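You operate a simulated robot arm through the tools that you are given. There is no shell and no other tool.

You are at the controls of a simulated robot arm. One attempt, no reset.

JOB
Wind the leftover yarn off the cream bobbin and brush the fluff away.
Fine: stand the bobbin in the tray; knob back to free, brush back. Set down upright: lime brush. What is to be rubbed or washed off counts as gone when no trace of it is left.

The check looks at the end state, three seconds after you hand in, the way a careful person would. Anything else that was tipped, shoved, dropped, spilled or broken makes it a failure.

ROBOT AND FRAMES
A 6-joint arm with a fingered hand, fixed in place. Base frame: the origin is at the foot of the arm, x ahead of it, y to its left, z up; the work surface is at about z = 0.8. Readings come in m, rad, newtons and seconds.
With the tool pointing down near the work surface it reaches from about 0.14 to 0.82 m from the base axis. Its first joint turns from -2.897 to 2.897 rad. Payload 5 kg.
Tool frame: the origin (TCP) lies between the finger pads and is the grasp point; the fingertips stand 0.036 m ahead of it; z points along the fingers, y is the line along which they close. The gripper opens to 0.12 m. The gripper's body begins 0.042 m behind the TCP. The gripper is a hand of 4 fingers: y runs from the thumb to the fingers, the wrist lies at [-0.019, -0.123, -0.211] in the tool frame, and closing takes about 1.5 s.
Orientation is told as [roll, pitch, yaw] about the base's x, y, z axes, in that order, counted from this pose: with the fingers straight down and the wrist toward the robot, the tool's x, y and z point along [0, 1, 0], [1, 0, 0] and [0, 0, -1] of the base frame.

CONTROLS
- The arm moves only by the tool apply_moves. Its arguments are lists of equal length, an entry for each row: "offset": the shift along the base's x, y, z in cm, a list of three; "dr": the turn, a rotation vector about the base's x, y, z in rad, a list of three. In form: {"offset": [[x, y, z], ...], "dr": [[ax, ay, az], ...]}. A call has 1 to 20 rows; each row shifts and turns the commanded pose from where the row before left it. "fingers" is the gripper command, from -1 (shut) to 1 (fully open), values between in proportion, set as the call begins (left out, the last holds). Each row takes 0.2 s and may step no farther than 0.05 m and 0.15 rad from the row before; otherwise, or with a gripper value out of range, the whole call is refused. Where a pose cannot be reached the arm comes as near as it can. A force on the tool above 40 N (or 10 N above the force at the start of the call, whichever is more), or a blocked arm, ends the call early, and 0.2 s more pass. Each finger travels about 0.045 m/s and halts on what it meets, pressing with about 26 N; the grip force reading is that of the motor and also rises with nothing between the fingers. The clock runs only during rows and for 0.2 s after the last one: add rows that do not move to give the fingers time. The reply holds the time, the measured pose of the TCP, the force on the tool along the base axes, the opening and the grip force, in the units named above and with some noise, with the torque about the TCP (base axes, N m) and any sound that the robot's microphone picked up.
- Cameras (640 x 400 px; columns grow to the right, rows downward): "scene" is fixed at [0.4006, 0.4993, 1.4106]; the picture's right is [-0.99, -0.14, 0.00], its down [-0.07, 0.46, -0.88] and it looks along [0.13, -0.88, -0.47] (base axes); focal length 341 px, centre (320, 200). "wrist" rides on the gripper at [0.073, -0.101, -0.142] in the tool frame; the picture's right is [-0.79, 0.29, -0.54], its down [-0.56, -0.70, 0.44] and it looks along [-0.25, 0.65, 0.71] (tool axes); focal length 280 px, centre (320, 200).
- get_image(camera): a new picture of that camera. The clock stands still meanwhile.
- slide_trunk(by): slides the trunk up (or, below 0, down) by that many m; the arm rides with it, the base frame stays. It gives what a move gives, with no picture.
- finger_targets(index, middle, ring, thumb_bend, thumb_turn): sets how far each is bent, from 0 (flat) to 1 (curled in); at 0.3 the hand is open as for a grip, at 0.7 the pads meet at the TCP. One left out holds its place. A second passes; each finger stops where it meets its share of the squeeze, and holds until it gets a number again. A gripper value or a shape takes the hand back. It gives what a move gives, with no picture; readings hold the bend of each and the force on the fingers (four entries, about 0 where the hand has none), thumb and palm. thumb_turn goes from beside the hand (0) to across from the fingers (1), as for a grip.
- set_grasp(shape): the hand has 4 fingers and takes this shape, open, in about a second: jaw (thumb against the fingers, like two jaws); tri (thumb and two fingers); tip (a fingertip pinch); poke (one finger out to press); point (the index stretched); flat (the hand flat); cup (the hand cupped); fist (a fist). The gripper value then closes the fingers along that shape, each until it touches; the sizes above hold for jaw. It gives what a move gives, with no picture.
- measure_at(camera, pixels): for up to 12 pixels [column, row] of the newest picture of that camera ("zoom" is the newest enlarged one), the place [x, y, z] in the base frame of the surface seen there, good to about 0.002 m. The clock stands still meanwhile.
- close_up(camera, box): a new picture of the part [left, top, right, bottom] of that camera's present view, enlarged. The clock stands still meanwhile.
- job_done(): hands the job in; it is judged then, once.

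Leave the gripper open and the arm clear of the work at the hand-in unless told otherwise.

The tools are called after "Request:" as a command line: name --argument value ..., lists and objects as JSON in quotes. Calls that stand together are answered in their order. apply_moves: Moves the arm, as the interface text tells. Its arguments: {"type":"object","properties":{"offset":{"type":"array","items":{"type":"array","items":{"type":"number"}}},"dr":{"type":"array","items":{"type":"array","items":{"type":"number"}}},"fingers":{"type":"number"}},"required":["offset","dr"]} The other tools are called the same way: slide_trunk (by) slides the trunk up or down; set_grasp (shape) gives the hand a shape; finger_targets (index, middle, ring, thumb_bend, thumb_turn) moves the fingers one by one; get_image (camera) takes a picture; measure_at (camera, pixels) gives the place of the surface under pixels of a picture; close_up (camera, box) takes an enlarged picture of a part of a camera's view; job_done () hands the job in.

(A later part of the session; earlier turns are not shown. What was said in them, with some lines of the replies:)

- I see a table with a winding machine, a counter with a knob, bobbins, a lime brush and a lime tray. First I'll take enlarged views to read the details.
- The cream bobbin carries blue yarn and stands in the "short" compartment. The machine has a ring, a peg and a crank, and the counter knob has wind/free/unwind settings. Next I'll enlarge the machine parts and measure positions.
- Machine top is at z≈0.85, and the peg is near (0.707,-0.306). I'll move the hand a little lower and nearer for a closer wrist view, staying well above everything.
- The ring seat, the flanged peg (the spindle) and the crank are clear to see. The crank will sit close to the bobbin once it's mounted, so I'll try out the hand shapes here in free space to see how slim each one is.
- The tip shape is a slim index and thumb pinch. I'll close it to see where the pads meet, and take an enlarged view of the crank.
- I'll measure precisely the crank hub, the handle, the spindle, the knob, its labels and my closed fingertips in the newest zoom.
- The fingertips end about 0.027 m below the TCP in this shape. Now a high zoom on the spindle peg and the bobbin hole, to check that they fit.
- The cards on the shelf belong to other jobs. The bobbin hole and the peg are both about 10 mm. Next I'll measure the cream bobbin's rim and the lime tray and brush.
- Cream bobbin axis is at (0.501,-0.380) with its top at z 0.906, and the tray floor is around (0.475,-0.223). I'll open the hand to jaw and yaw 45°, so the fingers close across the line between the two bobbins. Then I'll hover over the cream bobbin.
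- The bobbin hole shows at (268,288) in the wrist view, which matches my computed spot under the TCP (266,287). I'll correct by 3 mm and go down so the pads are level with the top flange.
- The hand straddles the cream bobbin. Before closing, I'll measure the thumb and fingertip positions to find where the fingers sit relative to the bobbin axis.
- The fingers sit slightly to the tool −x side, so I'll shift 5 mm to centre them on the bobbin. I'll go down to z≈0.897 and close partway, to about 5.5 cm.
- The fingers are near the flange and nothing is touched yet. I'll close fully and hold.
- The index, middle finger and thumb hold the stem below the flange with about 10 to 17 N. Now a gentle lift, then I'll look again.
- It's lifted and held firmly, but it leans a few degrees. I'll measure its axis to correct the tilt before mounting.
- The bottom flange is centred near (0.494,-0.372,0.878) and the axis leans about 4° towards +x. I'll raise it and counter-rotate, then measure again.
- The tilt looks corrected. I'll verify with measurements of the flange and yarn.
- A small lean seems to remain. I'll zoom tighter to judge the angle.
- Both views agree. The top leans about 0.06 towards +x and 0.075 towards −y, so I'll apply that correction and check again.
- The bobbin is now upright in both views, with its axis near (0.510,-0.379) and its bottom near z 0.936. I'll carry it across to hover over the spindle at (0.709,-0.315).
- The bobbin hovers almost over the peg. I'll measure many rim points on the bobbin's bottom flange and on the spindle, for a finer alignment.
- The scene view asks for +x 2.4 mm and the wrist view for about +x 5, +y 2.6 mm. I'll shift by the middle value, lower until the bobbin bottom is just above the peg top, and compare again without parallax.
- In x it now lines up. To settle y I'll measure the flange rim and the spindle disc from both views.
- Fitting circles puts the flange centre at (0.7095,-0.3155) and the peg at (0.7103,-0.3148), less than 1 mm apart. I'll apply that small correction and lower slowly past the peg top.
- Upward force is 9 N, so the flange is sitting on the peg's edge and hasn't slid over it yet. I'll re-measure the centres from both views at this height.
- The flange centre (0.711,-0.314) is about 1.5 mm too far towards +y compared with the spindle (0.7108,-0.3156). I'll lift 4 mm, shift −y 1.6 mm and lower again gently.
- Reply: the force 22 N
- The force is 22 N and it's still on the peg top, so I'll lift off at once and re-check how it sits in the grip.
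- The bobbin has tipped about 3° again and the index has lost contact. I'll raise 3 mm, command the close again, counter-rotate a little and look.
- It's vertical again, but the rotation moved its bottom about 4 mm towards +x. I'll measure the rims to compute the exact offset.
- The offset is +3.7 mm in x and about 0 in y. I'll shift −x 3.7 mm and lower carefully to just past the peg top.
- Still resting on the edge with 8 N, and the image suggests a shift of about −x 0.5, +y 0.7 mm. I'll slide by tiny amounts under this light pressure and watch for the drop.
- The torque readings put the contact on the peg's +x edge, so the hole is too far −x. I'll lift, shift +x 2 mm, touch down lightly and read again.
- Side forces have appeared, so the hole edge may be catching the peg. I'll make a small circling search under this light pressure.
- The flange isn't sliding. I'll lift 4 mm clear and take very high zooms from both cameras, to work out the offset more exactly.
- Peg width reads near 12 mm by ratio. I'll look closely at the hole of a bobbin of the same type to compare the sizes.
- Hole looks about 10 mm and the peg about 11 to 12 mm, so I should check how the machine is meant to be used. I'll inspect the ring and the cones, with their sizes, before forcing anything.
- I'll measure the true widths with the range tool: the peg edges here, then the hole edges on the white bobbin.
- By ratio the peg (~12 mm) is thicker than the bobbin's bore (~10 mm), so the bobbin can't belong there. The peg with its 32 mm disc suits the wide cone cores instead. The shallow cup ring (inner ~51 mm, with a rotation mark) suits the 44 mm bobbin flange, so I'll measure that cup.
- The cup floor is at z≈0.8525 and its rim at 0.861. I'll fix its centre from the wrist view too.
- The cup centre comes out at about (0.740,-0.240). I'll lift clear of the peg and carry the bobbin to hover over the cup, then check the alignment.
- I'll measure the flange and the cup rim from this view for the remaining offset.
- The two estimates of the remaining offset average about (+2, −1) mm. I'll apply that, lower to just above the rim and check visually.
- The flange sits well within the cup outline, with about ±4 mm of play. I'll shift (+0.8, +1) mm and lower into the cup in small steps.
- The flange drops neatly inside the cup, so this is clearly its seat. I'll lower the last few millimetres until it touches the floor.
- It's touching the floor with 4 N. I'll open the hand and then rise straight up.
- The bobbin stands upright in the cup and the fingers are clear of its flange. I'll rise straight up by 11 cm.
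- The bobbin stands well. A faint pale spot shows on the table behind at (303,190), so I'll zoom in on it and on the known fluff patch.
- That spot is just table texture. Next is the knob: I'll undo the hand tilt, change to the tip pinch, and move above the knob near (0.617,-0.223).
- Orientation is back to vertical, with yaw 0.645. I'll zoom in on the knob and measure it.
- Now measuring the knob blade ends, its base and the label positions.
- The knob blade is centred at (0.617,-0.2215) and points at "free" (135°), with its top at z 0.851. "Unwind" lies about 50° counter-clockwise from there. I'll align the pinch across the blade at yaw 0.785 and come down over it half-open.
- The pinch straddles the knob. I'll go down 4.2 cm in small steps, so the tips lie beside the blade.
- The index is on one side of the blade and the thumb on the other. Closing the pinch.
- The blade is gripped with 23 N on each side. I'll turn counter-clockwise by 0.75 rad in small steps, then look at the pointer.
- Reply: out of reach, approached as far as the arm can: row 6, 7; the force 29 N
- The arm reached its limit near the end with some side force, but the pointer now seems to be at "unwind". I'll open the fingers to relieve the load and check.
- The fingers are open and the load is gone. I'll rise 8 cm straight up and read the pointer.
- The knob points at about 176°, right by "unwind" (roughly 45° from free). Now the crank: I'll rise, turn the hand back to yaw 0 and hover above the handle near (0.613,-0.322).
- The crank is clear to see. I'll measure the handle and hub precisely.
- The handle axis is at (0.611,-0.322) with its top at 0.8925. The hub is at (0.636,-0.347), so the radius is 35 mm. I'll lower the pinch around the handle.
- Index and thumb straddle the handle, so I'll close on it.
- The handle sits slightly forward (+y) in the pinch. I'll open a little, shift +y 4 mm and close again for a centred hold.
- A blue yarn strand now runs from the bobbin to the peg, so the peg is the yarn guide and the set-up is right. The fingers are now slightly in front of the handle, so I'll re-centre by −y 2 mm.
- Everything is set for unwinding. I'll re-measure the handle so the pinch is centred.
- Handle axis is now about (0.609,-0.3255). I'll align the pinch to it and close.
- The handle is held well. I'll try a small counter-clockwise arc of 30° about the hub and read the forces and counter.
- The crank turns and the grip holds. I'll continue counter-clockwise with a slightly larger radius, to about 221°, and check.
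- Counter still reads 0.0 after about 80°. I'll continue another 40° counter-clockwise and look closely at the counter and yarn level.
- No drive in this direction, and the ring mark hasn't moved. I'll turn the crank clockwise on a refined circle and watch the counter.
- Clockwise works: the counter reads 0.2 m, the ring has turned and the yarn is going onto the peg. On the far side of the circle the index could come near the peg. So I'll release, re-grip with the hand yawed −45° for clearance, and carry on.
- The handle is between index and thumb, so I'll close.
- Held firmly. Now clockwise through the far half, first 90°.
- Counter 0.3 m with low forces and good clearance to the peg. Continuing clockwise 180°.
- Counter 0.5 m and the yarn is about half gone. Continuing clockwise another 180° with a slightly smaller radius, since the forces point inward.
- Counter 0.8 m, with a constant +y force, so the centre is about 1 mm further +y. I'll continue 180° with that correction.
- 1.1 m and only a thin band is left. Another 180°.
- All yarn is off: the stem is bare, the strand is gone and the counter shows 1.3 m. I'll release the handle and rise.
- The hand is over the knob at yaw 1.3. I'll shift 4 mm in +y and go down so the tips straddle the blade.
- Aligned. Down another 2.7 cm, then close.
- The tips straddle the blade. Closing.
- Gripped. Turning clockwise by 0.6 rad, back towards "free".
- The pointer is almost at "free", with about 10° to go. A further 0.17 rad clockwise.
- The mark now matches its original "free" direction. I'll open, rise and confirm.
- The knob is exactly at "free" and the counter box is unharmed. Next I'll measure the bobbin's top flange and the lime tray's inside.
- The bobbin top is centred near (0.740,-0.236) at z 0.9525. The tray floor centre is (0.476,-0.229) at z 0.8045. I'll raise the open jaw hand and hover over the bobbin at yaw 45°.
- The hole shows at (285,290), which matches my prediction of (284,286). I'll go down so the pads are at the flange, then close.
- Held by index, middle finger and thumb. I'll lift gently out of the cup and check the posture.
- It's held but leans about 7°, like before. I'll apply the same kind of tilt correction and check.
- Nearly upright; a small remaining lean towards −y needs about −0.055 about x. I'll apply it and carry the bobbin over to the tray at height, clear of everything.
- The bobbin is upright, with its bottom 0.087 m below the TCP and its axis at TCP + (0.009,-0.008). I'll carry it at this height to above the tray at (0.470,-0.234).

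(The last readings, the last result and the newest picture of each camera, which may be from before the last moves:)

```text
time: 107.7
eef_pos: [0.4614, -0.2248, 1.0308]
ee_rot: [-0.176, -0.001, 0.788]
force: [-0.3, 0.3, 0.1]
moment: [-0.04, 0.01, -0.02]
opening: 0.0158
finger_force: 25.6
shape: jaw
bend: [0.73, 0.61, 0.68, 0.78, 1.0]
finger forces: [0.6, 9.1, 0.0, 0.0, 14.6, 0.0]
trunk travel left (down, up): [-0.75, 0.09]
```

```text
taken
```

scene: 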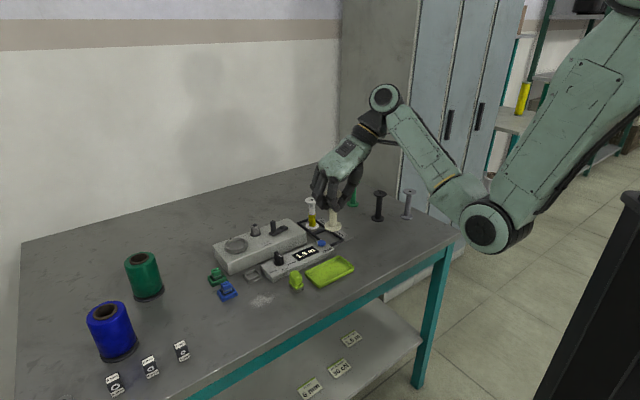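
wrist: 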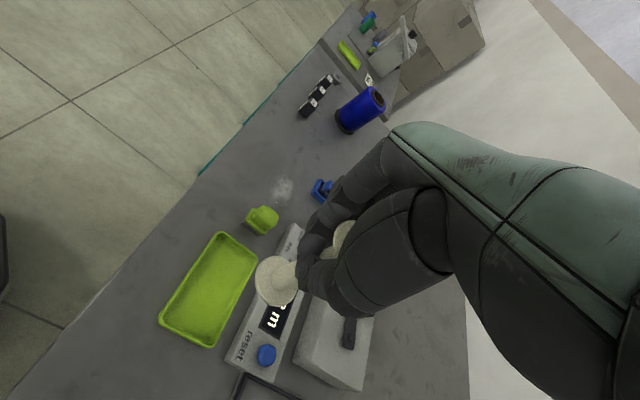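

The bobbin is over the tray region. I'll lower it most of the way and check the alignment before setting it down.

Request:
apply_moves --offset '[[0, 0, -3], [0, 0, -3], [0, 0, -3], [0, 0, -2], [0, 0, 0]]' --dr '[[0, 0, 0], [0, 0, 0], [0, 0, 0], [0, 0, 0], [0, 0, 0]]'

Request:
close_up --camera "scene" --box '[285, 195, 375, 295]'

Request:
close_up --camera "wrist" --box '[120, 140, 360, 340]'

```text
time: 108.9
eef_pos: [0.4608, -0.226, 0.919]
ee_rot: [-0.177, -0.001, 0.788]
force: [0.8, -0.6, -0.4]
moment: [-0.05, -0.05, 0.03]
opening: 0.0159
finger_force: 26.6
shape: jaw
bend: [0.73, 0.61, 0.68, 0.78, 1.0]
finger forces: [0.6, 9.2, 0.0, 0.0, 14.8, 0.0]
trunk travel left (down, up): [-0.75, 0.09]
```

```text
4.00 times, centred on (330, 245) of scene
```

zoom: 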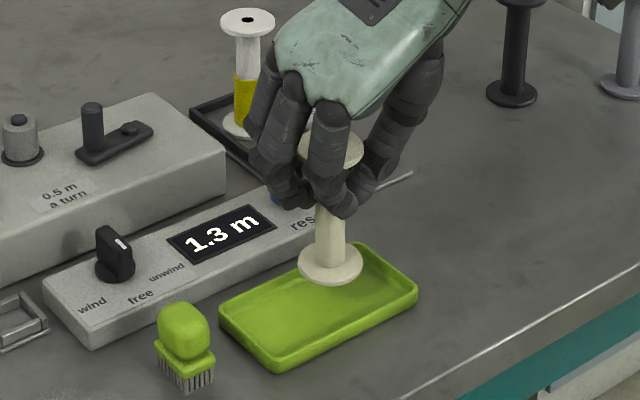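

```text
2.00 times, centred on (240, 240) of wrist
```

zoom: 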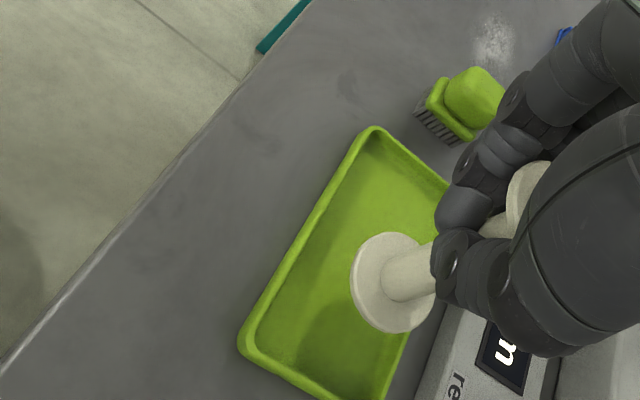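

I'll measure the tray rim corners to centre the bobbin across its narrow width.

Request:
close_up --camera "scene" --box '[300, 250, 360, 295]'

Request:
measure_at --camera "zoom" --pixels '[[120, 170], [230, 320], [380, 45], [515, 135], [120, 195], [300, 255], [430, 185], [170, 245], [160, 262], [240, 130], [255, 110], [350, 225]]'

```text
8.89 times, centred on (330, 272) of scene
```

zoom: 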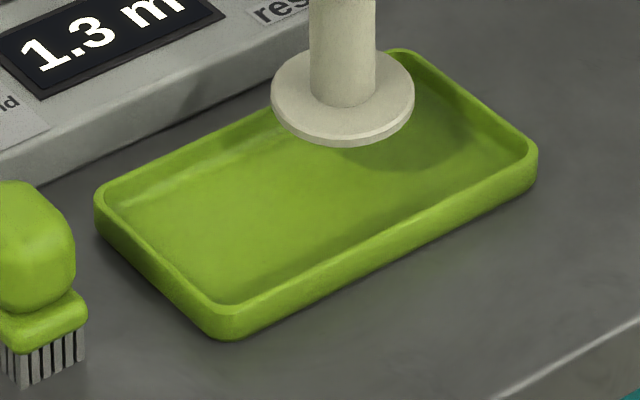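

```text
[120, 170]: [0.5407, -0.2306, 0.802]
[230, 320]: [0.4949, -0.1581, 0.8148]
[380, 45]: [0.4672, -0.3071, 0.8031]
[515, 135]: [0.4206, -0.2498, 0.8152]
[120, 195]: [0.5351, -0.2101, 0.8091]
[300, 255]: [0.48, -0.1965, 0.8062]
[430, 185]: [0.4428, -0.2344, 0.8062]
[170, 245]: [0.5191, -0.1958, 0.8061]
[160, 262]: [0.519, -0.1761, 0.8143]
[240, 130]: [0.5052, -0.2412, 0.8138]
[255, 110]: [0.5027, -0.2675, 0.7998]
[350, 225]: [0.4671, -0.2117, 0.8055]
```

Floor-level margins show about 3 mm on the back side and more in front. I'll nudge 2 mm towards the front and lower until contact.

Request:
apply_moves --offset '[[-0.15, 0.18, -0.8], [0, 0, -0.8], [0, 0, -0.5], [0, 0, -0.3], [0, 0, 0]]' --dr '[[0, 0, 0], [0, 0, 0], [0, 0, 0], [0, 0, 0], [0, 0, 0]]'

Request:
close_up --camera "scene" --box '[300, 240, 360, 295]'

```text
time: 110.1
eef_pos: [0.4586, -0.2228, 0.8957]
ee_rot: [-0.176, -0.001, 0.787]
force: [-0.4, 0.3, -0.9]
moment: [-0.02, 0.01, 0.05]
opening: 0.0157
finger_force: 26.2
shape: jaw
bend: [0.73, 0.61, 0.68, 0.78, 1.0]
finger forces: [0.7, 9.1, 0.0, 0.0, 14.8, 0.0]
trunk travel left (down, up): [-0.75, 0.09]
```

```text
7.27 times, centred on (330, 268) of scene
```

zoom: 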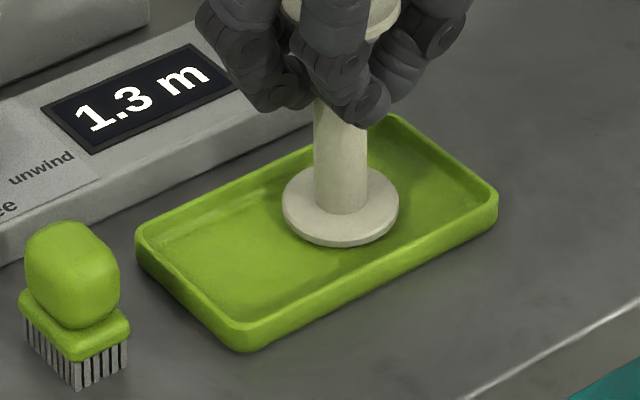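

Well inside the tray, with a few millimetres to go. I'll lower until I feel contact.

Request:
apply_moves --offset '[[0, 0, -0.2], [0, 0, -0.2], [0, 0, 0]]' --dr '[[0, 0, 0], [0, 0, 0], [0, 0, 0]]'

```text
time: 110.9
eef_pos: [0.4587, -0.2245, 0.8936]
ee_rot: [-0.178, 0.0, 0.788]
force: [0.2, -1.4, 5.4]
moment: [0.0, -0.03, 0.0]
opening: 0.0158
finger_force: 25.7
shape: jaw
bend: [0.73, 0.61, 0.68, 0.78, 1.0]
finger forces: [0.2, 9.4, 0.0, 0.0, 16.1, 0.1]
trunk travel left (down, up): [-0.75, 0.09]
```

Contact at 5 N. Opening and rising.

Request:
apply_moves --offset '[[0, 0, 0], [0, 0, 0], [0, 0, 0], [0, 0, 0], [0, 0, 0], [0, 0, 0]]' --dr '[[0, 0, 0], [0, 0, 0], [0, 0, 0], [0, 0, 0], [0, 0, 0], [0, 0, 0]]' --fingers 0.6

Request:
close_up --camera "scene" --box '[280, 200, 380, 295]'

Request:
close_up --camera "wrist" --box '[180, 140, 420, 360]'

```text
time: 112.3
eef_pos: [0.4581, -0.223, 0.8929]
ee_rot: [-0.177, 0.001, 0.786]
force: [-0.3, 0.4, 0.1]
moment: [0.01, -0.01, 0.01]
opening: 0.0959
finger_force: 0.1
shape: jaw
bend: [0.26, 0.34, 0.32, 0.51, 0.99]
finger forces: [0.0, 0.0, 0.0, 0.1, 0.0, 0.1]
trunk travel left (down, up): [-0.75, 0.09]
```

```text
4.21 times, centred on (330, 248) of scene
```

zoom: 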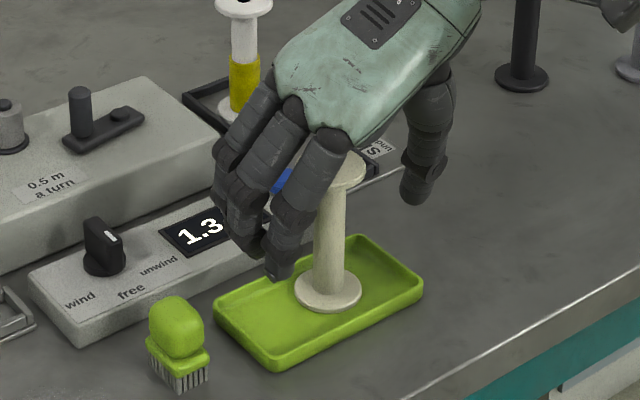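

```text
1.82 times, centred on (300, 250) of wrist
```

zoom: 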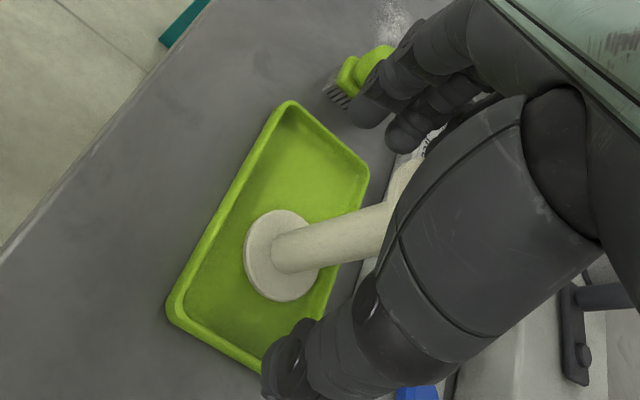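

It's standing in the tray and the fingers are free. Rising straight up.

Request:
apply_moves --offset '[[0, 0, 1.2], [0, 0, 1.5], [0, 0, 3], [0, 0, 4], [0, 0, 4], [0, 0, 0]]' --dr '[[0, 0, 0], [0, 0, 0], [0, 0, 0], [0, 0, 0], [0, 0, 0], [0, 0, 0]]'

Request:
close_up --camera "scene" --box '[280, 200, 380, 295]'

Request:
get_image --camera "wrist"

```text
time: 113.7
eef_pos: [0.4597, -0.2231, 1.0302]
ee_rot: [-0.177, -0.001, 0.788]
force: [0.9, 0.0, 0.2]
moment: [-0.01, 0.0, -0.02]
opening: 0.0957
finger_force: 0.0
shape: jaw
bend: [0.26, 0.34, 0.32, 0.51, 0.99]
finger forces: [0.0, 0.0, 0.0, 0.0, 0.0, 0.0]
trunk travel left (down, up): [-0.75, 0.09]
```

```text
4.21 times, centred on (330, 248) of scene
```

zoom: 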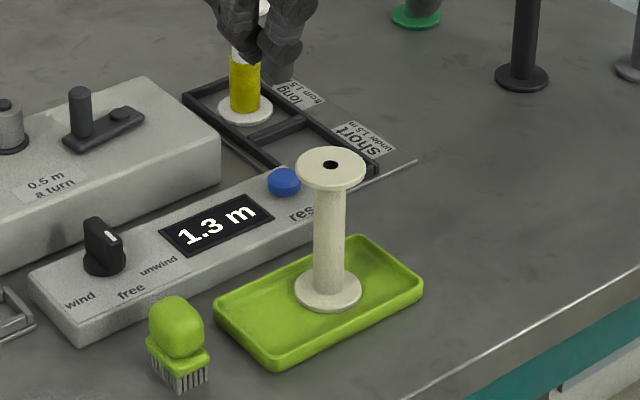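

```text
taken
```

wrist: 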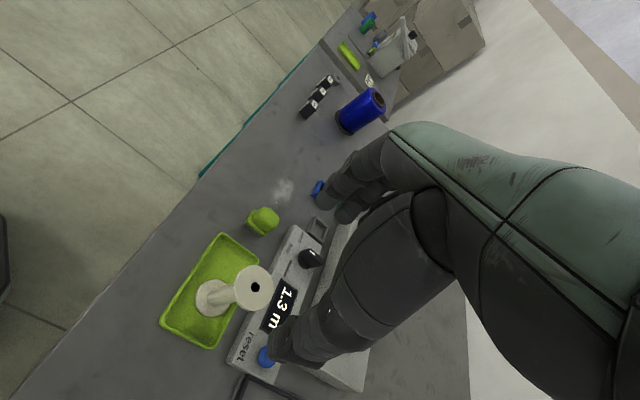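

The bobbin stands upright in the lime tray. Now the brush: I'll take close views and measure it, plus the neighbours of the fluff patch.

Request:
close_up --camera "scene" --box '[282, 265, 312, 297]'

Request:
measure_at --camera "zoom" --pixels '[[300, 80], [290, 150], [240, 130], [350, 140], [215, 205], [300, 262], [395, 205], [300, 330], [220, 270], [390, 270], [300, 55], [300, 200]]'

Request:
close_up --camera "scene" --box '[205, 255, 315, 325]'

Request:
measure_at --camera "zoom" --pixels '[[178, 245], [75, 270], [130, 195], [100, 215], [195, 130], [265, 175], [330, 115], [350, 215], [420, 220], [230, 270], [310, 195], [290, 280]]'

```text
12.50 times, centred on (297, 281) of scene
```

zoom: 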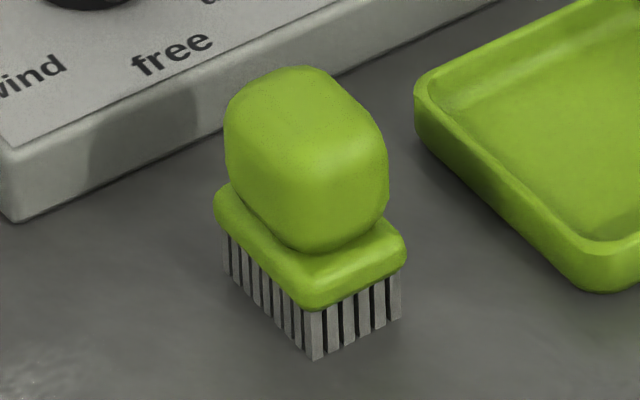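

```text
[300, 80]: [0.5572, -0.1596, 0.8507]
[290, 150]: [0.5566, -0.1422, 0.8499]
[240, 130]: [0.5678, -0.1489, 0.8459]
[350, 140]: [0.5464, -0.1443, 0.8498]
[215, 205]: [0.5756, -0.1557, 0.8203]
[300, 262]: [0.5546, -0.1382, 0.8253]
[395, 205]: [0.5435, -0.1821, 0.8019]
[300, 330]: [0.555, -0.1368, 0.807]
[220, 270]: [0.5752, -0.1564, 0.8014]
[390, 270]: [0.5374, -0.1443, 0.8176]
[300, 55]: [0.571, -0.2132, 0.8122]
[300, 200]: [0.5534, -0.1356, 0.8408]
```

```text
5.71 times, centred on (260, 290) of scene
```

zoom: 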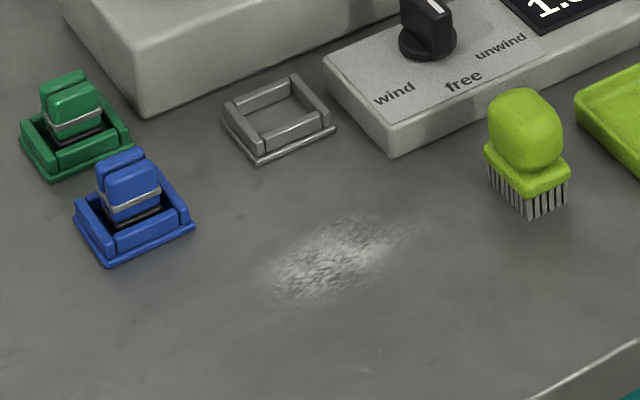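

```text
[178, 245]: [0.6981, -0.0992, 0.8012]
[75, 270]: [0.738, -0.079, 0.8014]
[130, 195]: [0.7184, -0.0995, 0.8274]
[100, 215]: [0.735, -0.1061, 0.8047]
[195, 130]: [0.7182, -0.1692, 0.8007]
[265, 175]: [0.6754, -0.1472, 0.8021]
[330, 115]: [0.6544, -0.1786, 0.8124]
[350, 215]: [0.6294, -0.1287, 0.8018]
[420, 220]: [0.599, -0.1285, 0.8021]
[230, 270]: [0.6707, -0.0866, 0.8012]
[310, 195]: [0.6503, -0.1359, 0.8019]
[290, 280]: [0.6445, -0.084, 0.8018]
```

The brush is about 35×28 mm, centred near (0.555,-0.149), with its top at z 0.851. Its short side lies along the 45° direction. I'll level the hand, go above it at yaw 45° with a modest opening, and check.

Request:
apply_moves --offset '[[2, 2, 0], [2, 2, 0], [2.5, 2, 0], [2.5, 1.7, 0], [0, 0, -3], [0, 0, 0], [0, 0, 0]]' --dr '[[0.0625, 0.0625, 0], [0.0625, 0.0625, 0], [0, 0, 0], [0, 0, 0], [0, 0, 0], [0, 0, 0], [0, 0, 0]]' --fingers 0

Request:
get_image --camera "wrist"

Request:
close_up --camera "scene" --box '[250, 190, 370, 300]'

```text
time: 115.3
eef_pos: [0.5487, -0.1461, 0.9987]
ee_rot: [-0.002, -0.001, 0.787]
force: [-0.2, -0.1, 0.4]
moment: [0.0, -0.01, 0.02]
opening: 0.0607
finger_force: 0.1
shape: jaw
bend: [0.74, 0.45, 0.42, 0.69, 1.0]
finger forces: [0.0, 0.0, 0.1, 0.0, 0.1, 0.0]
trunk travel left (down, up): [-0.75, 0.09]
```

```text
taken
```

wrist: 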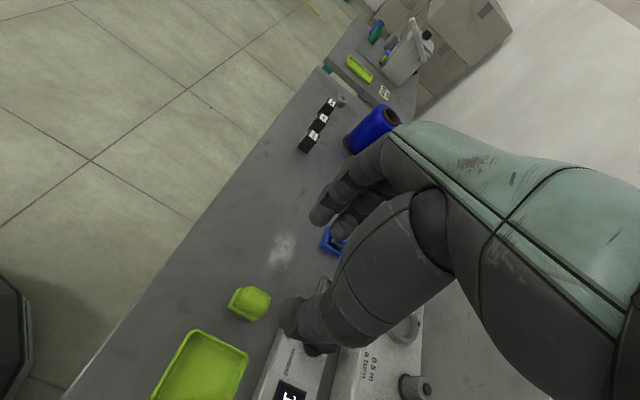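

```text
3.64 times, centred on (310, 245) of scene
```

zoom: 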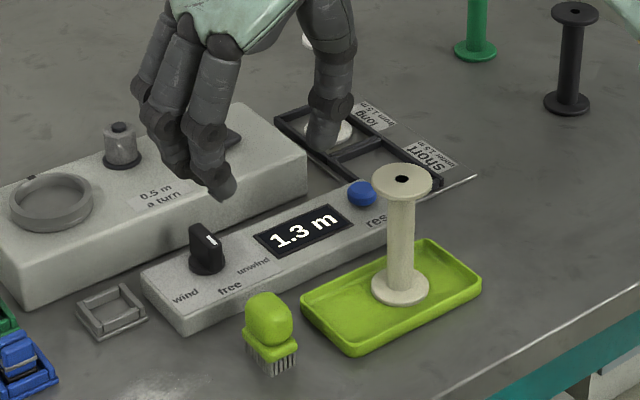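

The brush top shows at (255,300), and I predicted (257,297), so it's aligned. I'll go down to z≈0.862.

Request:
apply_moves --offset '[[0.15, 0, -4], [0, 0, -4], [0, 0, -3], [0, 0, -1.5], [0, 0, -1.1], [0, 0, 0]]' --dr '[[0, 0, 0], [0, 0, 0], [0, 0, 0], [0, 0, 0], [0, 0, 0], [0, 0, 0]]'

Request:
close_up --camera "wrist" --box '[180, 160, 400, 360]'

Request:
close_up --camera "scene" --box '[250, 220, 360, 310]'

```text
time: 116.7
eef_pos: [0.5511, -0.1463, 0.8652]
ee_rot: [0.001, 0.0, 0.787]
force: [-0.6, 0.2, 0.0]
moment: [-0.03, 0.0, 0.02]
opening: 0.0605
finger_force: 0.0
shape: jaw
bend: [0.74, 0.45, 0.42, 0.69, 1.0]
finger forces: [0.0, 0.0, 0.0, 0.0, 0.0, 0.1]
trunk travel left (down, up): [-0.75, 0.09]
```

```text
2.00 times, centred on (290, 260) of wrist
```

zoom: 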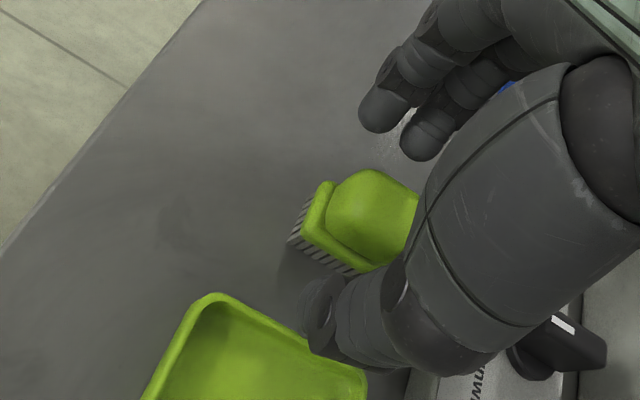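

```text
4.44 times, centred on (305, 265) of scene
```

zoom: 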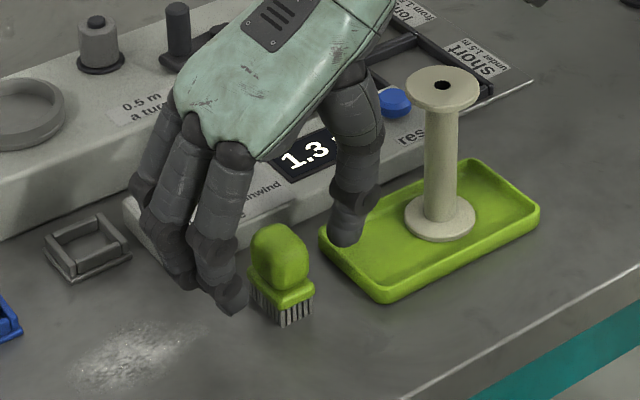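

The brush handle lies between the fingers and thumb. Closing.

Request:
apply_moves --offset '[[0, 0, 0], [0, 0, 0], [0, 0, 0], [0, 0, 0], [0, 0, 0], [0, 0, 0]]' --dr '[[0, 0, 0], [0, 0, 0], [0, 0, 0], [0, 0, 0], [0, 0, 0], [0, 0, 0]]' --fingers -1

Request:
close_up --camera "wrist" --box '[180, 160, 400, 360]'

Request:
close_up --camera "scene" --box '[260, 240, 340, 310]'

```text
time: 118.1
eef_pos: [0.5509, -0.1457, 0.8663]
ee_rot: [0.0, 0.001, 0.787]
force: [0.5, -0.1, 0.6]
moment: [-0.01, -0.03, -0.02]
opening: 0.0211
finger_force: 26.5
shape: jaw
bend: [0.73, 0.6, 0.65, 0.75, 1.0]
finger forces: [14.4, 7.9, 0.0, 0.1, 22.2, 0.0]
trunk travel left (down, up): [-0.75, 0.09]
```

```text
2.00 times, centred on (290, 260) of wrist
```

zoom: 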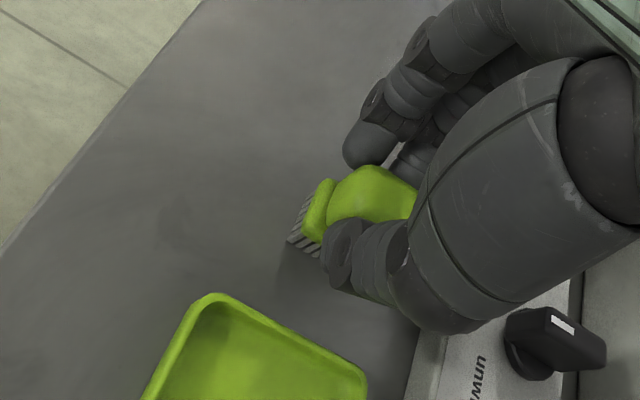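

```text
5.71 times, centred on (300, 275) of scene
```

zoom: 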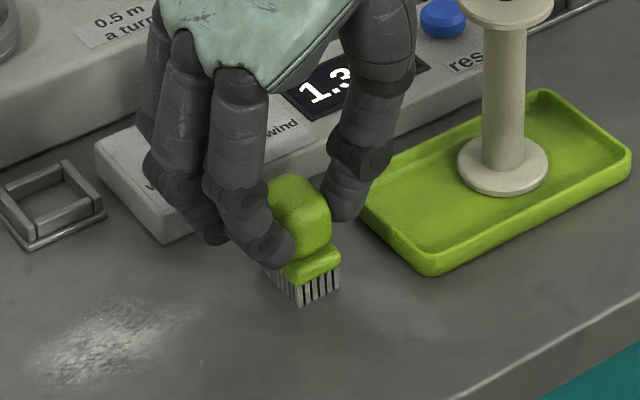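

The brush is held firmly (14/8/22 N). I'll lift it 1 cm to check the hold and move it to the near end of the fluff.

Request:
apply_moves --offset '[[0, 0, 0.5], [0, 0, 0.7], [1.2, 0.8, 0], [1.2, 0.7, 0], [1.1, 0.7, 0], [0, 0, 0]]' --dr '[[0, 0, 0], [0, 0, 0], [0, 0, 0], [0, 0, 0], [0, 0, 0], [0, 0, 0]]'

Request:
close_up --camera "scene" --box '[230, 230, 330, 320]'

```text
time: 119.5
eef_pos: [0.5858, -0.1258, 0.8773]
ee_rot: [0.0, 0.001, 0.786]
force: [-0.1, -0.1, -0.8]
moment: [-0.02, 0.02, 0.02]
opening: 0.0213
finger_force: 26.2
shape: jaw
bend: [0.73, 0.6, 0.65, 0.75, 1.0]
finger forces: [14.4, 7.9, 0.1, 0.0, 22.2, 0.0]
trunk travel left (down, up): [-0.75, 0.09]
```

```text
4.44 times, centred on (280, 275) of scene
```

zoom: 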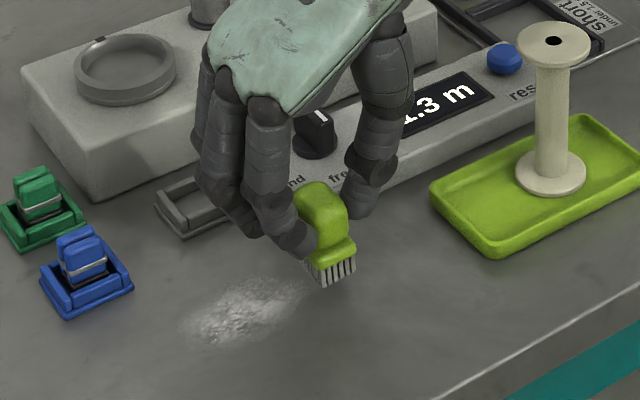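

The brush is steady. I'll lower it to the table and make the first sweep along the patch, towards the upper-left of the patch (+x, +y).

Request:
apply_moves --offset '[[0, 0, -0.6], [0, 0, -0.5], [0, 0, -0.2], [0, 0, 0]]' --dr '[[0, 0, 0], [0, 0, 0], [0, 0, 0], [0, 0, 0]]'

Request:
apply_moves --offset '[[0.8, 0.55, 0], [0.8, 0.55, 0], [0.8, 0.55, 0], [0.8, 0.55, 0], [0.8, 0.55, 0], [0.8, 0.55, 0], [0, 0, 0]]' --dr '[[0, 0, 0], [0, 0, 0], [0, 0, 0], [0, 0, 0], [0, 0, 0], [0, 0, 0], [0, 0, 0]]'

Request:
close_up --camera "scene" --box '[210, 240, 310, 330]'

```text
time: 120.5
eef_pos: [0.5853, -0.125, 0.8651]
ee_rot: [-0.002, -0.003, 0.787]
force: [-0.4, -0.2, 8.5]
moment: [0.0, -0.02, 0.0]
opening: 0.0215
finger_force: 26.0
shape: jaw
bend: [0.73, 0.6, 0.65, 0.75, 1.0]
finger forces: [14.8, 8.3, 0.1, 0.1, 24.3, 0.1]
trunk travel left (down, up): [-0.75, 0.09]
```

```text
time: 122.1
eef_pos: [0.6321, -0.0919, 0.8654]
ee_rot: [-0.001, -0.003, 0.788]
force: [-3.3, -3.1, 13.8]
moment: [-0.11, 0.14, 0.0]
opening: 0.0218
finger_force: 26.3
shape: jaw
bend: [0.73, 0.6, 0.65, 0.75, 1.0]
finger forces: [14.6, 8.3, 0.0, 0.0, 27.8, 0.0]
trunk travel left (down, up): [-0.75, 0.09]
```

```text
4.44 times, centred on (260, 285) of scene
```

zoom: 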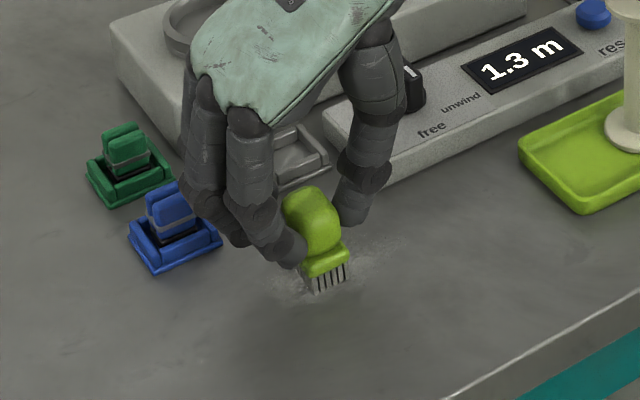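

The fluff is disappearing under the brush. I'll ease the pressure 1 mm and continue with a few more strokes over the rest of the patch.

Request:
apply_moves --offset '[[0.6, 0.3, 0.1], [0.6, 0.3, 0], [0.3, -0.8, 0], [-0.8, -0.6, 0], [-0.8, -0.6, 0], [-0.8, -0.5, 0], [-0.8, -0.5, 0], [-0.8, -0.4, 0], [0, 0, 0]]' --dr '[[0, 0, 0], [0, 0, 0], [0, 0, 0], [0, 0, 0], [0, 0, 0], [0, 0, 0], [0, 0, 0], [0, 0, 0], [0, 0, 0]]'

Request:
close_up --camera "scene" --box '[210, 240, 310, 330]'

```text
time: 124.1
eef_pos: [0.6078, -0.1185, 0.8639]
ee_rot: [-0.002, 0.001, 0.788]
force: [2.8, 0.4, 8.1]
moment: [0.15, -0.18, -0.02]
opening: 0.0219
finger_force: 26.2
shape: jaw
bend: [0.73, 0.6, 0.65, 0.75, 1.0]
finger forces: [17.0, 9.2, 0.1, 0.1, 23.9, 0.0]
trunk travel left (down, up): [-0.75, 0.09]
```

```text
4.44 times, centred on (260, 285) of scene
```

zoom: 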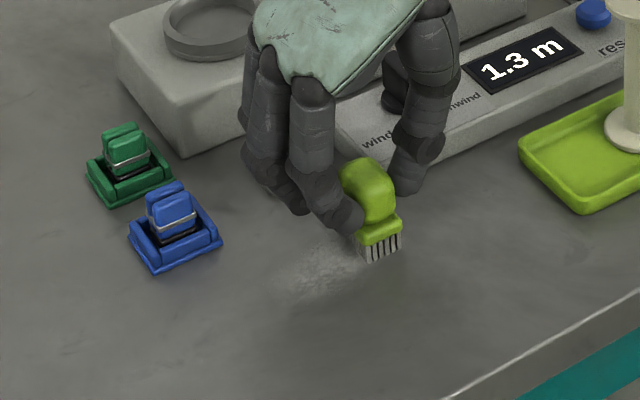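

A faint band remains around (280–360, 240–300). I'll measure it to aim the next strokes.

Request:
measure_at --camera "zoom" --pixels '[[280, 290], [300, 295], [320, 270], [345, 250], [360, 275], [300, 265], [380, 262]]'

```text
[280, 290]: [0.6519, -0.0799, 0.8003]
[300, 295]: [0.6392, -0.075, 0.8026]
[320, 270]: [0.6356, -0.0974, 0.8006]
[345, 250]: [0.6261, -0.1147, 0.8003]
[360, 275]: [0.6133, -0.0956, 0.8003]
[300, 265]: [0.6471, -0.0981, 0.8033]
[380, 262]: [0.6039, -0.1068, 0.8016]
```

Sweeping the +y side of the patch: one stroke out, a step over, one stroke back, and one through the middle.

Request:
apply_moves --offset '[[-0.1, 0.9, 0], [-0.1, 0.85, 0], [0.8, 0.4, 0], [0.8, 0.4, 0], [0.8, 0.4, 0], [0.8, 0.4, 0], [0.8, 0.4, 0], [0, 0.8, 0], [0, 0.7, 0], [-0.9, -0.4, 0], [-0.9, -0.4, 0], [-0.9, -0.4, 0], [-0.9, -0.4, 0], [-0.9, -0.4, 0], [0, 0, 0]]' --dr '[[0, 0, 0], [0, 0, 0], [0, 0, 0], [0, 0, 0], [0, 0, 0], [0, 0, 0], [0, 0, 0], [0, 0, 0], [0, 0, 0], [0, 0, 0], [0, 0, 0], [0, 0, 0], [0, 0, 0], [0, 0, 0], [0, 0, 0]]'

Request:
close_up --camera "scene" --box '[210, 240, 310, 330]'

```text
time: 127.3
eef_pos: [0.6017, -0.0871, 0.8644]
ee_rot: [-0.002, -0.001, 0.786]
force: [2.4, 0.2, 6.5]
moment: [0.1, -0.16, 0.0]
opening: 0.0217
finger_force: 25.8
shape: jaw
bend: [0.73, 0.6, 0.65, 0.75, 1.0]
finger forces: [16.5, 9.3, 0.1, 0.0, 24.1, 0.0]
trunk travel left (down, up): [-0.75, 0.09]
```

```text
4.44 times, centred on (260, 285) of scene
```

zoom: 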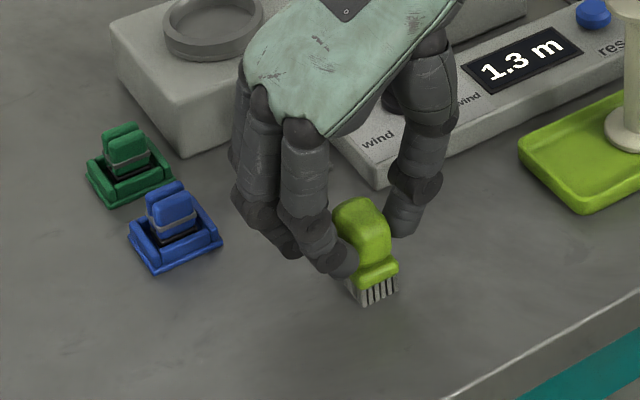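

The patch looks clean. I'll lift the brush 3 cm and move it towards its home so I can inspect the whole area.

Request:
apply_moves --offset '[[0, 0, 1], [0, 0, 2], [-2.5, -3, 0], [-2.6, -2.95, 0], [0, 0, 0]]' --dr '[[0, 0, 0], [0, 0, 0], [0, 0, 0], [0, 0, 0], [0, 0, 0]]'

Request:
close_up --camera "scene" --box '[230, 275, 310, 325]'

Request:
close_up --camera "wrist" --box '[180, 20, 420, 220]'

Request:
close_up --camera "scene" --box '[210, 240, 330, 320]'

```text
time: 128.5
eef_pos: [0.5508, -0.1472, 0.8942]
ee_rot: [0.001, 0.0, 0.787]
force: [0.1, 0.1, -0.4]
moment: [0.0, -0.01, -0.01]
opening: 0.0214
finger_force: 26.2
shape: jaw
bend: [0.73, 0.6, 0.65, 0.75, 1.0]
finger forces: [15.3, 8.5, 0.0, 0.0, 23.8, 0.0]
trunk travel left (down, up): [-0.75, 0.09]
```

```text
8.00 times, centred on (270, 300) of scene
```

zoom: 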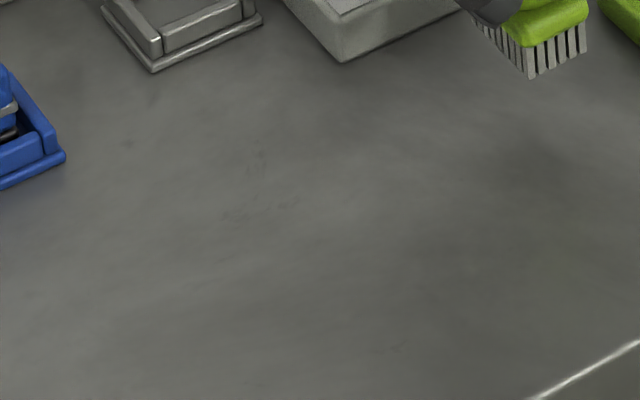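

```text
2.00 times, centred on (300, 120) of wrist
```

zoom: 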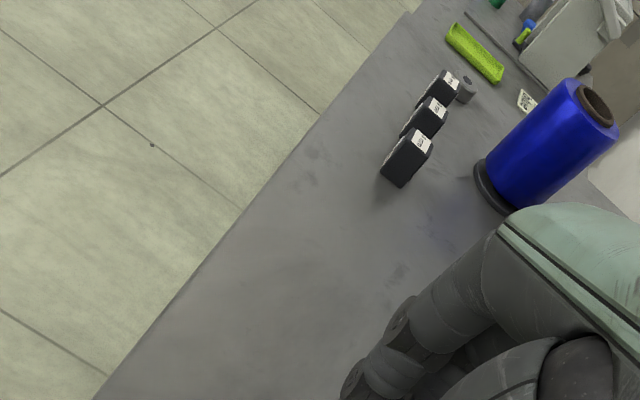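

```text
5.00 times, centred on (270, 280) of scene
```

zoom: 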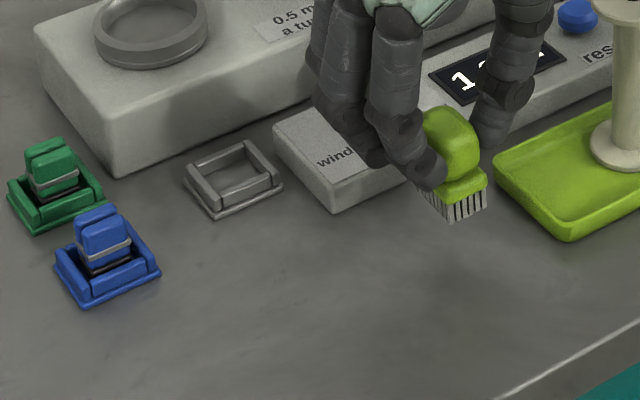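

The patch looks clean. I'll check at high zoom for any last trace.

Request:
close_up --camera "scene" --box '[240, 285, 275, 315]'

Request:
close_up --camera "scene" --box '[262, 280, 297, 310]'

Request:
close_up --camera "scene" --box '[282, 260, 317, 297]'

```text
13.33 times, centred on (258, 300) of scene
```

zoom: 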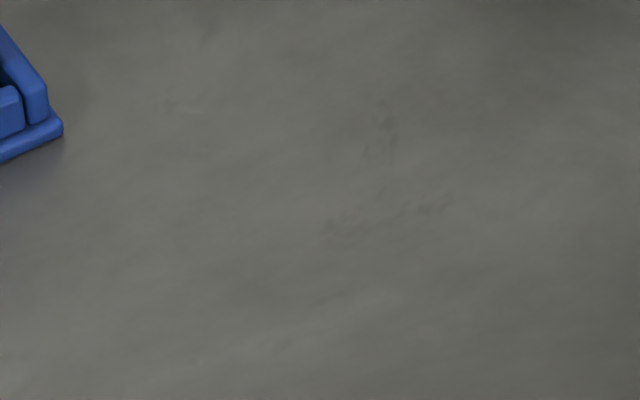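

```text
13.33 times, centred on (280, 295) of scene
```

zoom: 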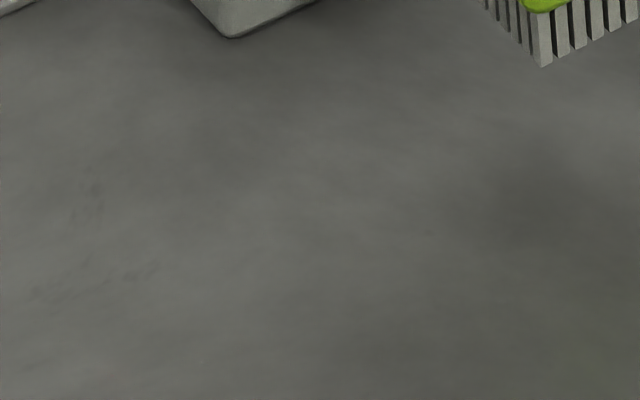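

```text
10.81 times, centred on (300, 278) of scene
```

zoom: 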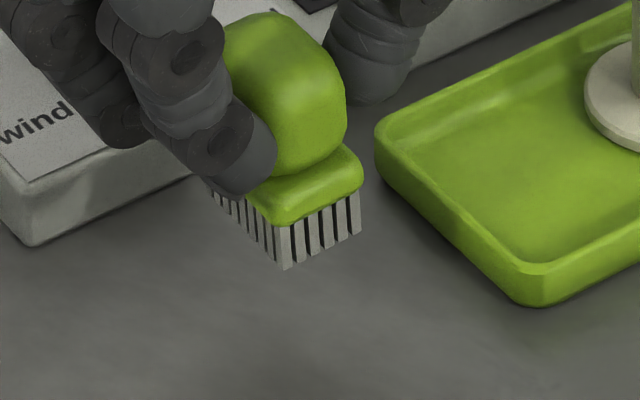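

Only plain table grain is left, so the fluff is gone. I'll lower the brush back onto its original spot.

Request:
apply_moves --offset '[[0, 0, -1.5], [0, 0, -1], [0, 0, -0.35], [0, 0, 0]]' --dr '[[0, 0, 0], [0, 0, 0], [0, 0, 0], [0, 0, 0]]'

Request:
close_up --camera "scene" --box '[282, 260, 317, 297]'

```text
time: 129.5
eef_pos: [0.5487, -0.1467, 0.8652]
ee_rot: [0.0, 0.001, 0.788]
force: [0.0, 0.1, 3.8]
moment: [0.02, 0.0, 0.0]
opening: 0.0215
finger_force: 26.2
shape: jaw
bend: [0.73, 0.6, 0.65, 0.75, 1.0]
finger forces: [15.2, 8.6, 0.0, 0.0, 24.4, 0.0]
trunk travel left (down, up): [-0.75, 0.09]
```

```text
10.81 times, centred on (300, 278) of scene
```

zoom: 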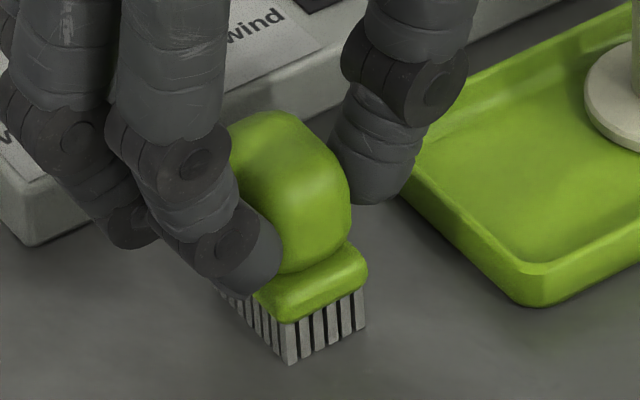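

Contact at 3.8 N, and the brush corner is within about 1 px of its original place. Opening the hand gently.

Request:
apply_moves --offset '[[0, 0, 0], [0, 0, 0], [0, 0, 0], [0, 0, 0], [0, 0, 0]]' --dr '[[0, 0, 0], [0, 0, 0], [0, 0, 0], [0, 0, 0], [0, 0, 0]]' --fingers 0.1

Request:
close_up --camera "scene" --box '[270, 240, 330, 300]'

Request:
close_up --camera "wrist" --box '[180, 160, 400, 360]'

```text
time: 130.7
eef_pos: [0.5503, -0.1466, 0.8645]
ee_rot: [0.0, 0.0, 0.787]
force: [-0.1, 0.0, -0.5]
moment: [0.0, -0.03, -0.01]
opening: 0.0653
finger_force: 0.1
shape: jaw
bend: [0.74, 0.43, 0.4, 0.68, 1.0]
finger forces: [0.0, 0.1, 0.0, 0.0, 0.1, 0.1]
trunk travel left (down, up): [-0.75, 0.09]
```

```text
6.67 times, centred on (300, 270) of scene
```

zoom: 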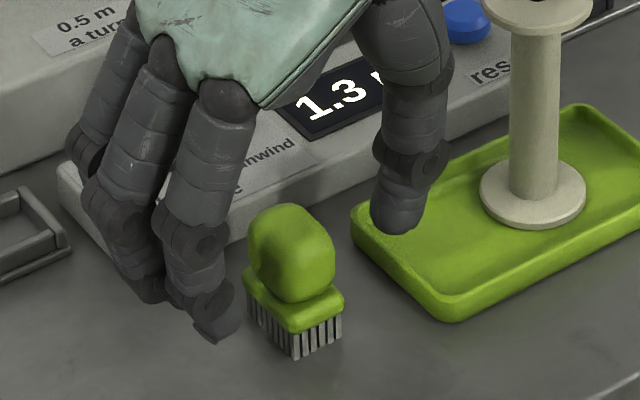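

```text
2.00 times, centred on (290, 260) of wrist
```

zoom: 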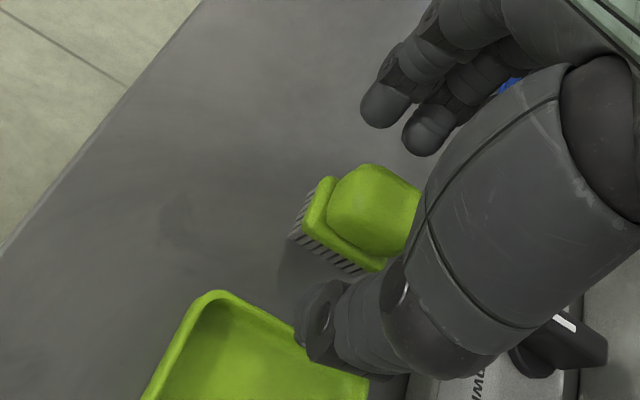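

The brush stands upright on its bristles and the hand is free. I'll rise straight up and then retreat.

Request:
apply_moves --offset '[[0, 0, 1.5], [0, 0, 2.5], [0, 0, 4], [0, 0, 4], [0, 0, 4], [0, 0, 4], [0, 0, 0]]' --dr '[[0, 0, 0], [0, 0, 0], [0, 0, 0], [0, 0, 0], [0, 0, 0], [0, 0, 0], [0, 0, 0]]'

Request:
apply_moves --offset '[[0, -4, 2], [0, -5, 0], [0, -5, 0], [0, -5, 0], [0, -5, 0], [0, -3, 0], [0, 0, 0]]' --dr '[[0, 0, -0.13], [0, 0, -0.13], [0, 0, -0.13], [0, 0, -0.13], [0, 0, -0.13], [0, 0, -0.13], [0, 0, 0]]' --fingers 1

Request:
get_image --camera "scene"

Request:
close_up --camera "scene" --box '[195, 180, 375, 310]'

Request:
close_up --camera "scene" --box '[282, 265, 312, 297]'

Request:
get_image --camera "wrist"

```text
time: 132.3
eef_pos: [0.5509, -0.146, 1.0661]
ee_rot: [0.001, 0.001, 0.787]
force: [-0.1, 0.5, 0.2]
moment: [0.01, -0.01, 0.01]
opening: 0.0657
finger_force: 0.0
shape: jaw
bend: [0.74, 0.43, 0.4, 0.68, 1.0]
finger forces: [0.0, 0.0, 0.0, 0.0, 0.0, 0.0]
trunk travel left (down, up): [-0.75, 0.09]
```

```text
time: 133.9
eef_pos: [0.5485, -0.417, 1.0872]
ee_rot: [0.0, -0.001, 0.006]
force: [0.3, 0.4, -0.2]
moment: [0.0, 0.0, 0.05]
opening: 0.1195
finger_force: 0.1
shape: jaw
bend: [0.3, 0.3, 0.3, 0.3, 0.98]
finger forces: [0.0, 0.1, 0.0, 0.0, 0.0, 0.0]
trunk travel left (down, up): [-0.75, 0.09]
```

```text
taken
```

scene: 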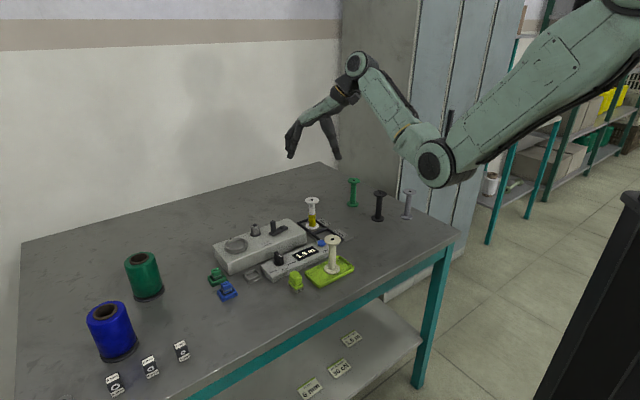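

```text
3.08 times, centred on (285, 245) of scene
```

zoom: 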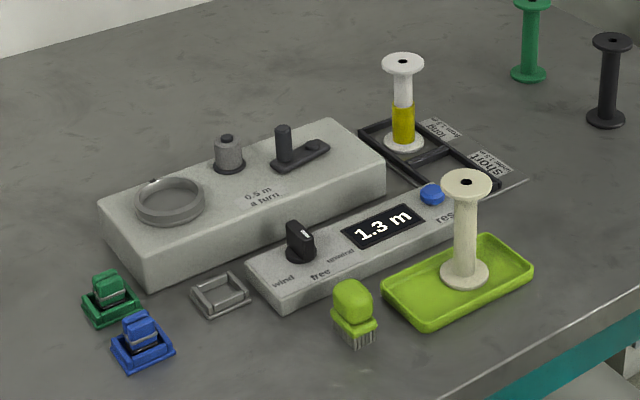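

```text
12.50 times, centred on (297, 281) of scene
```

zoom: 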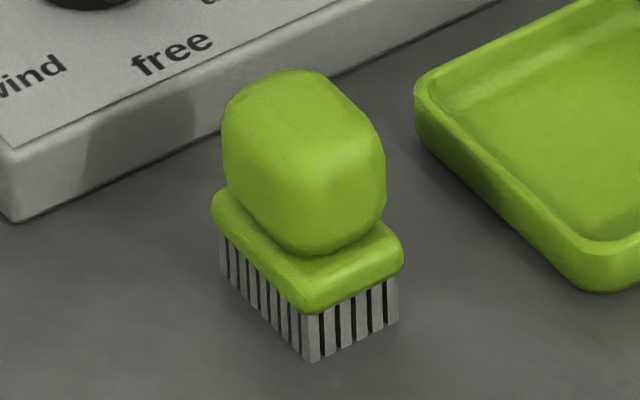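

```text
taken
```

wrist: 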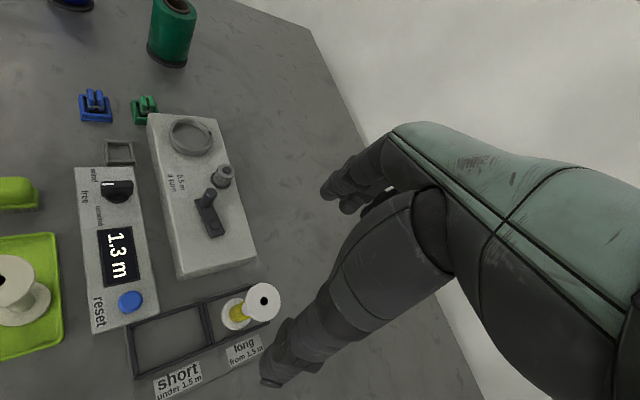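

Final check:
- **Bobbin:** bare and standing upright in the lime tray.
- **Fluff:** the patch is clean.
- **Knob:** back at "free".
- **Brush:** upright at its original spot.
- **Everything else:** the other bobbins, clips and blocks are undisturbed.
- **Arm:** gripper open and clear of the work.

Handing in.

Request:
job_done

```text
The job is handed in.
```

The job is handed in, and every part of it looked done in my last check before I did; I haven't seen the verdict.

- **Yarn:** all of it is off the cream bobbin. The counter reads 1.3 m, and the yarn is now wound on the machine's peg.
- **Bobbin:** it stands upright in the lime tray. I took "the tray" to mean the lime one, not the short/long compartments.
- **Fluff:** brushed away, with only plain table surface left under close zoom.
- **Knob:** back at "free".
- **Lime brush:** upright, in almost exactly its original spot.

I first tried to seat the bobbin on the peg. It didn't fit and pressed on it with up to about 22 N before I moved it to the cup, where it belongs. I saw no damage from that.

The crank is in a different position from where it started, and I did not reset the counter. The other items looked undisturbed, and the arm is clear with the gripper open.
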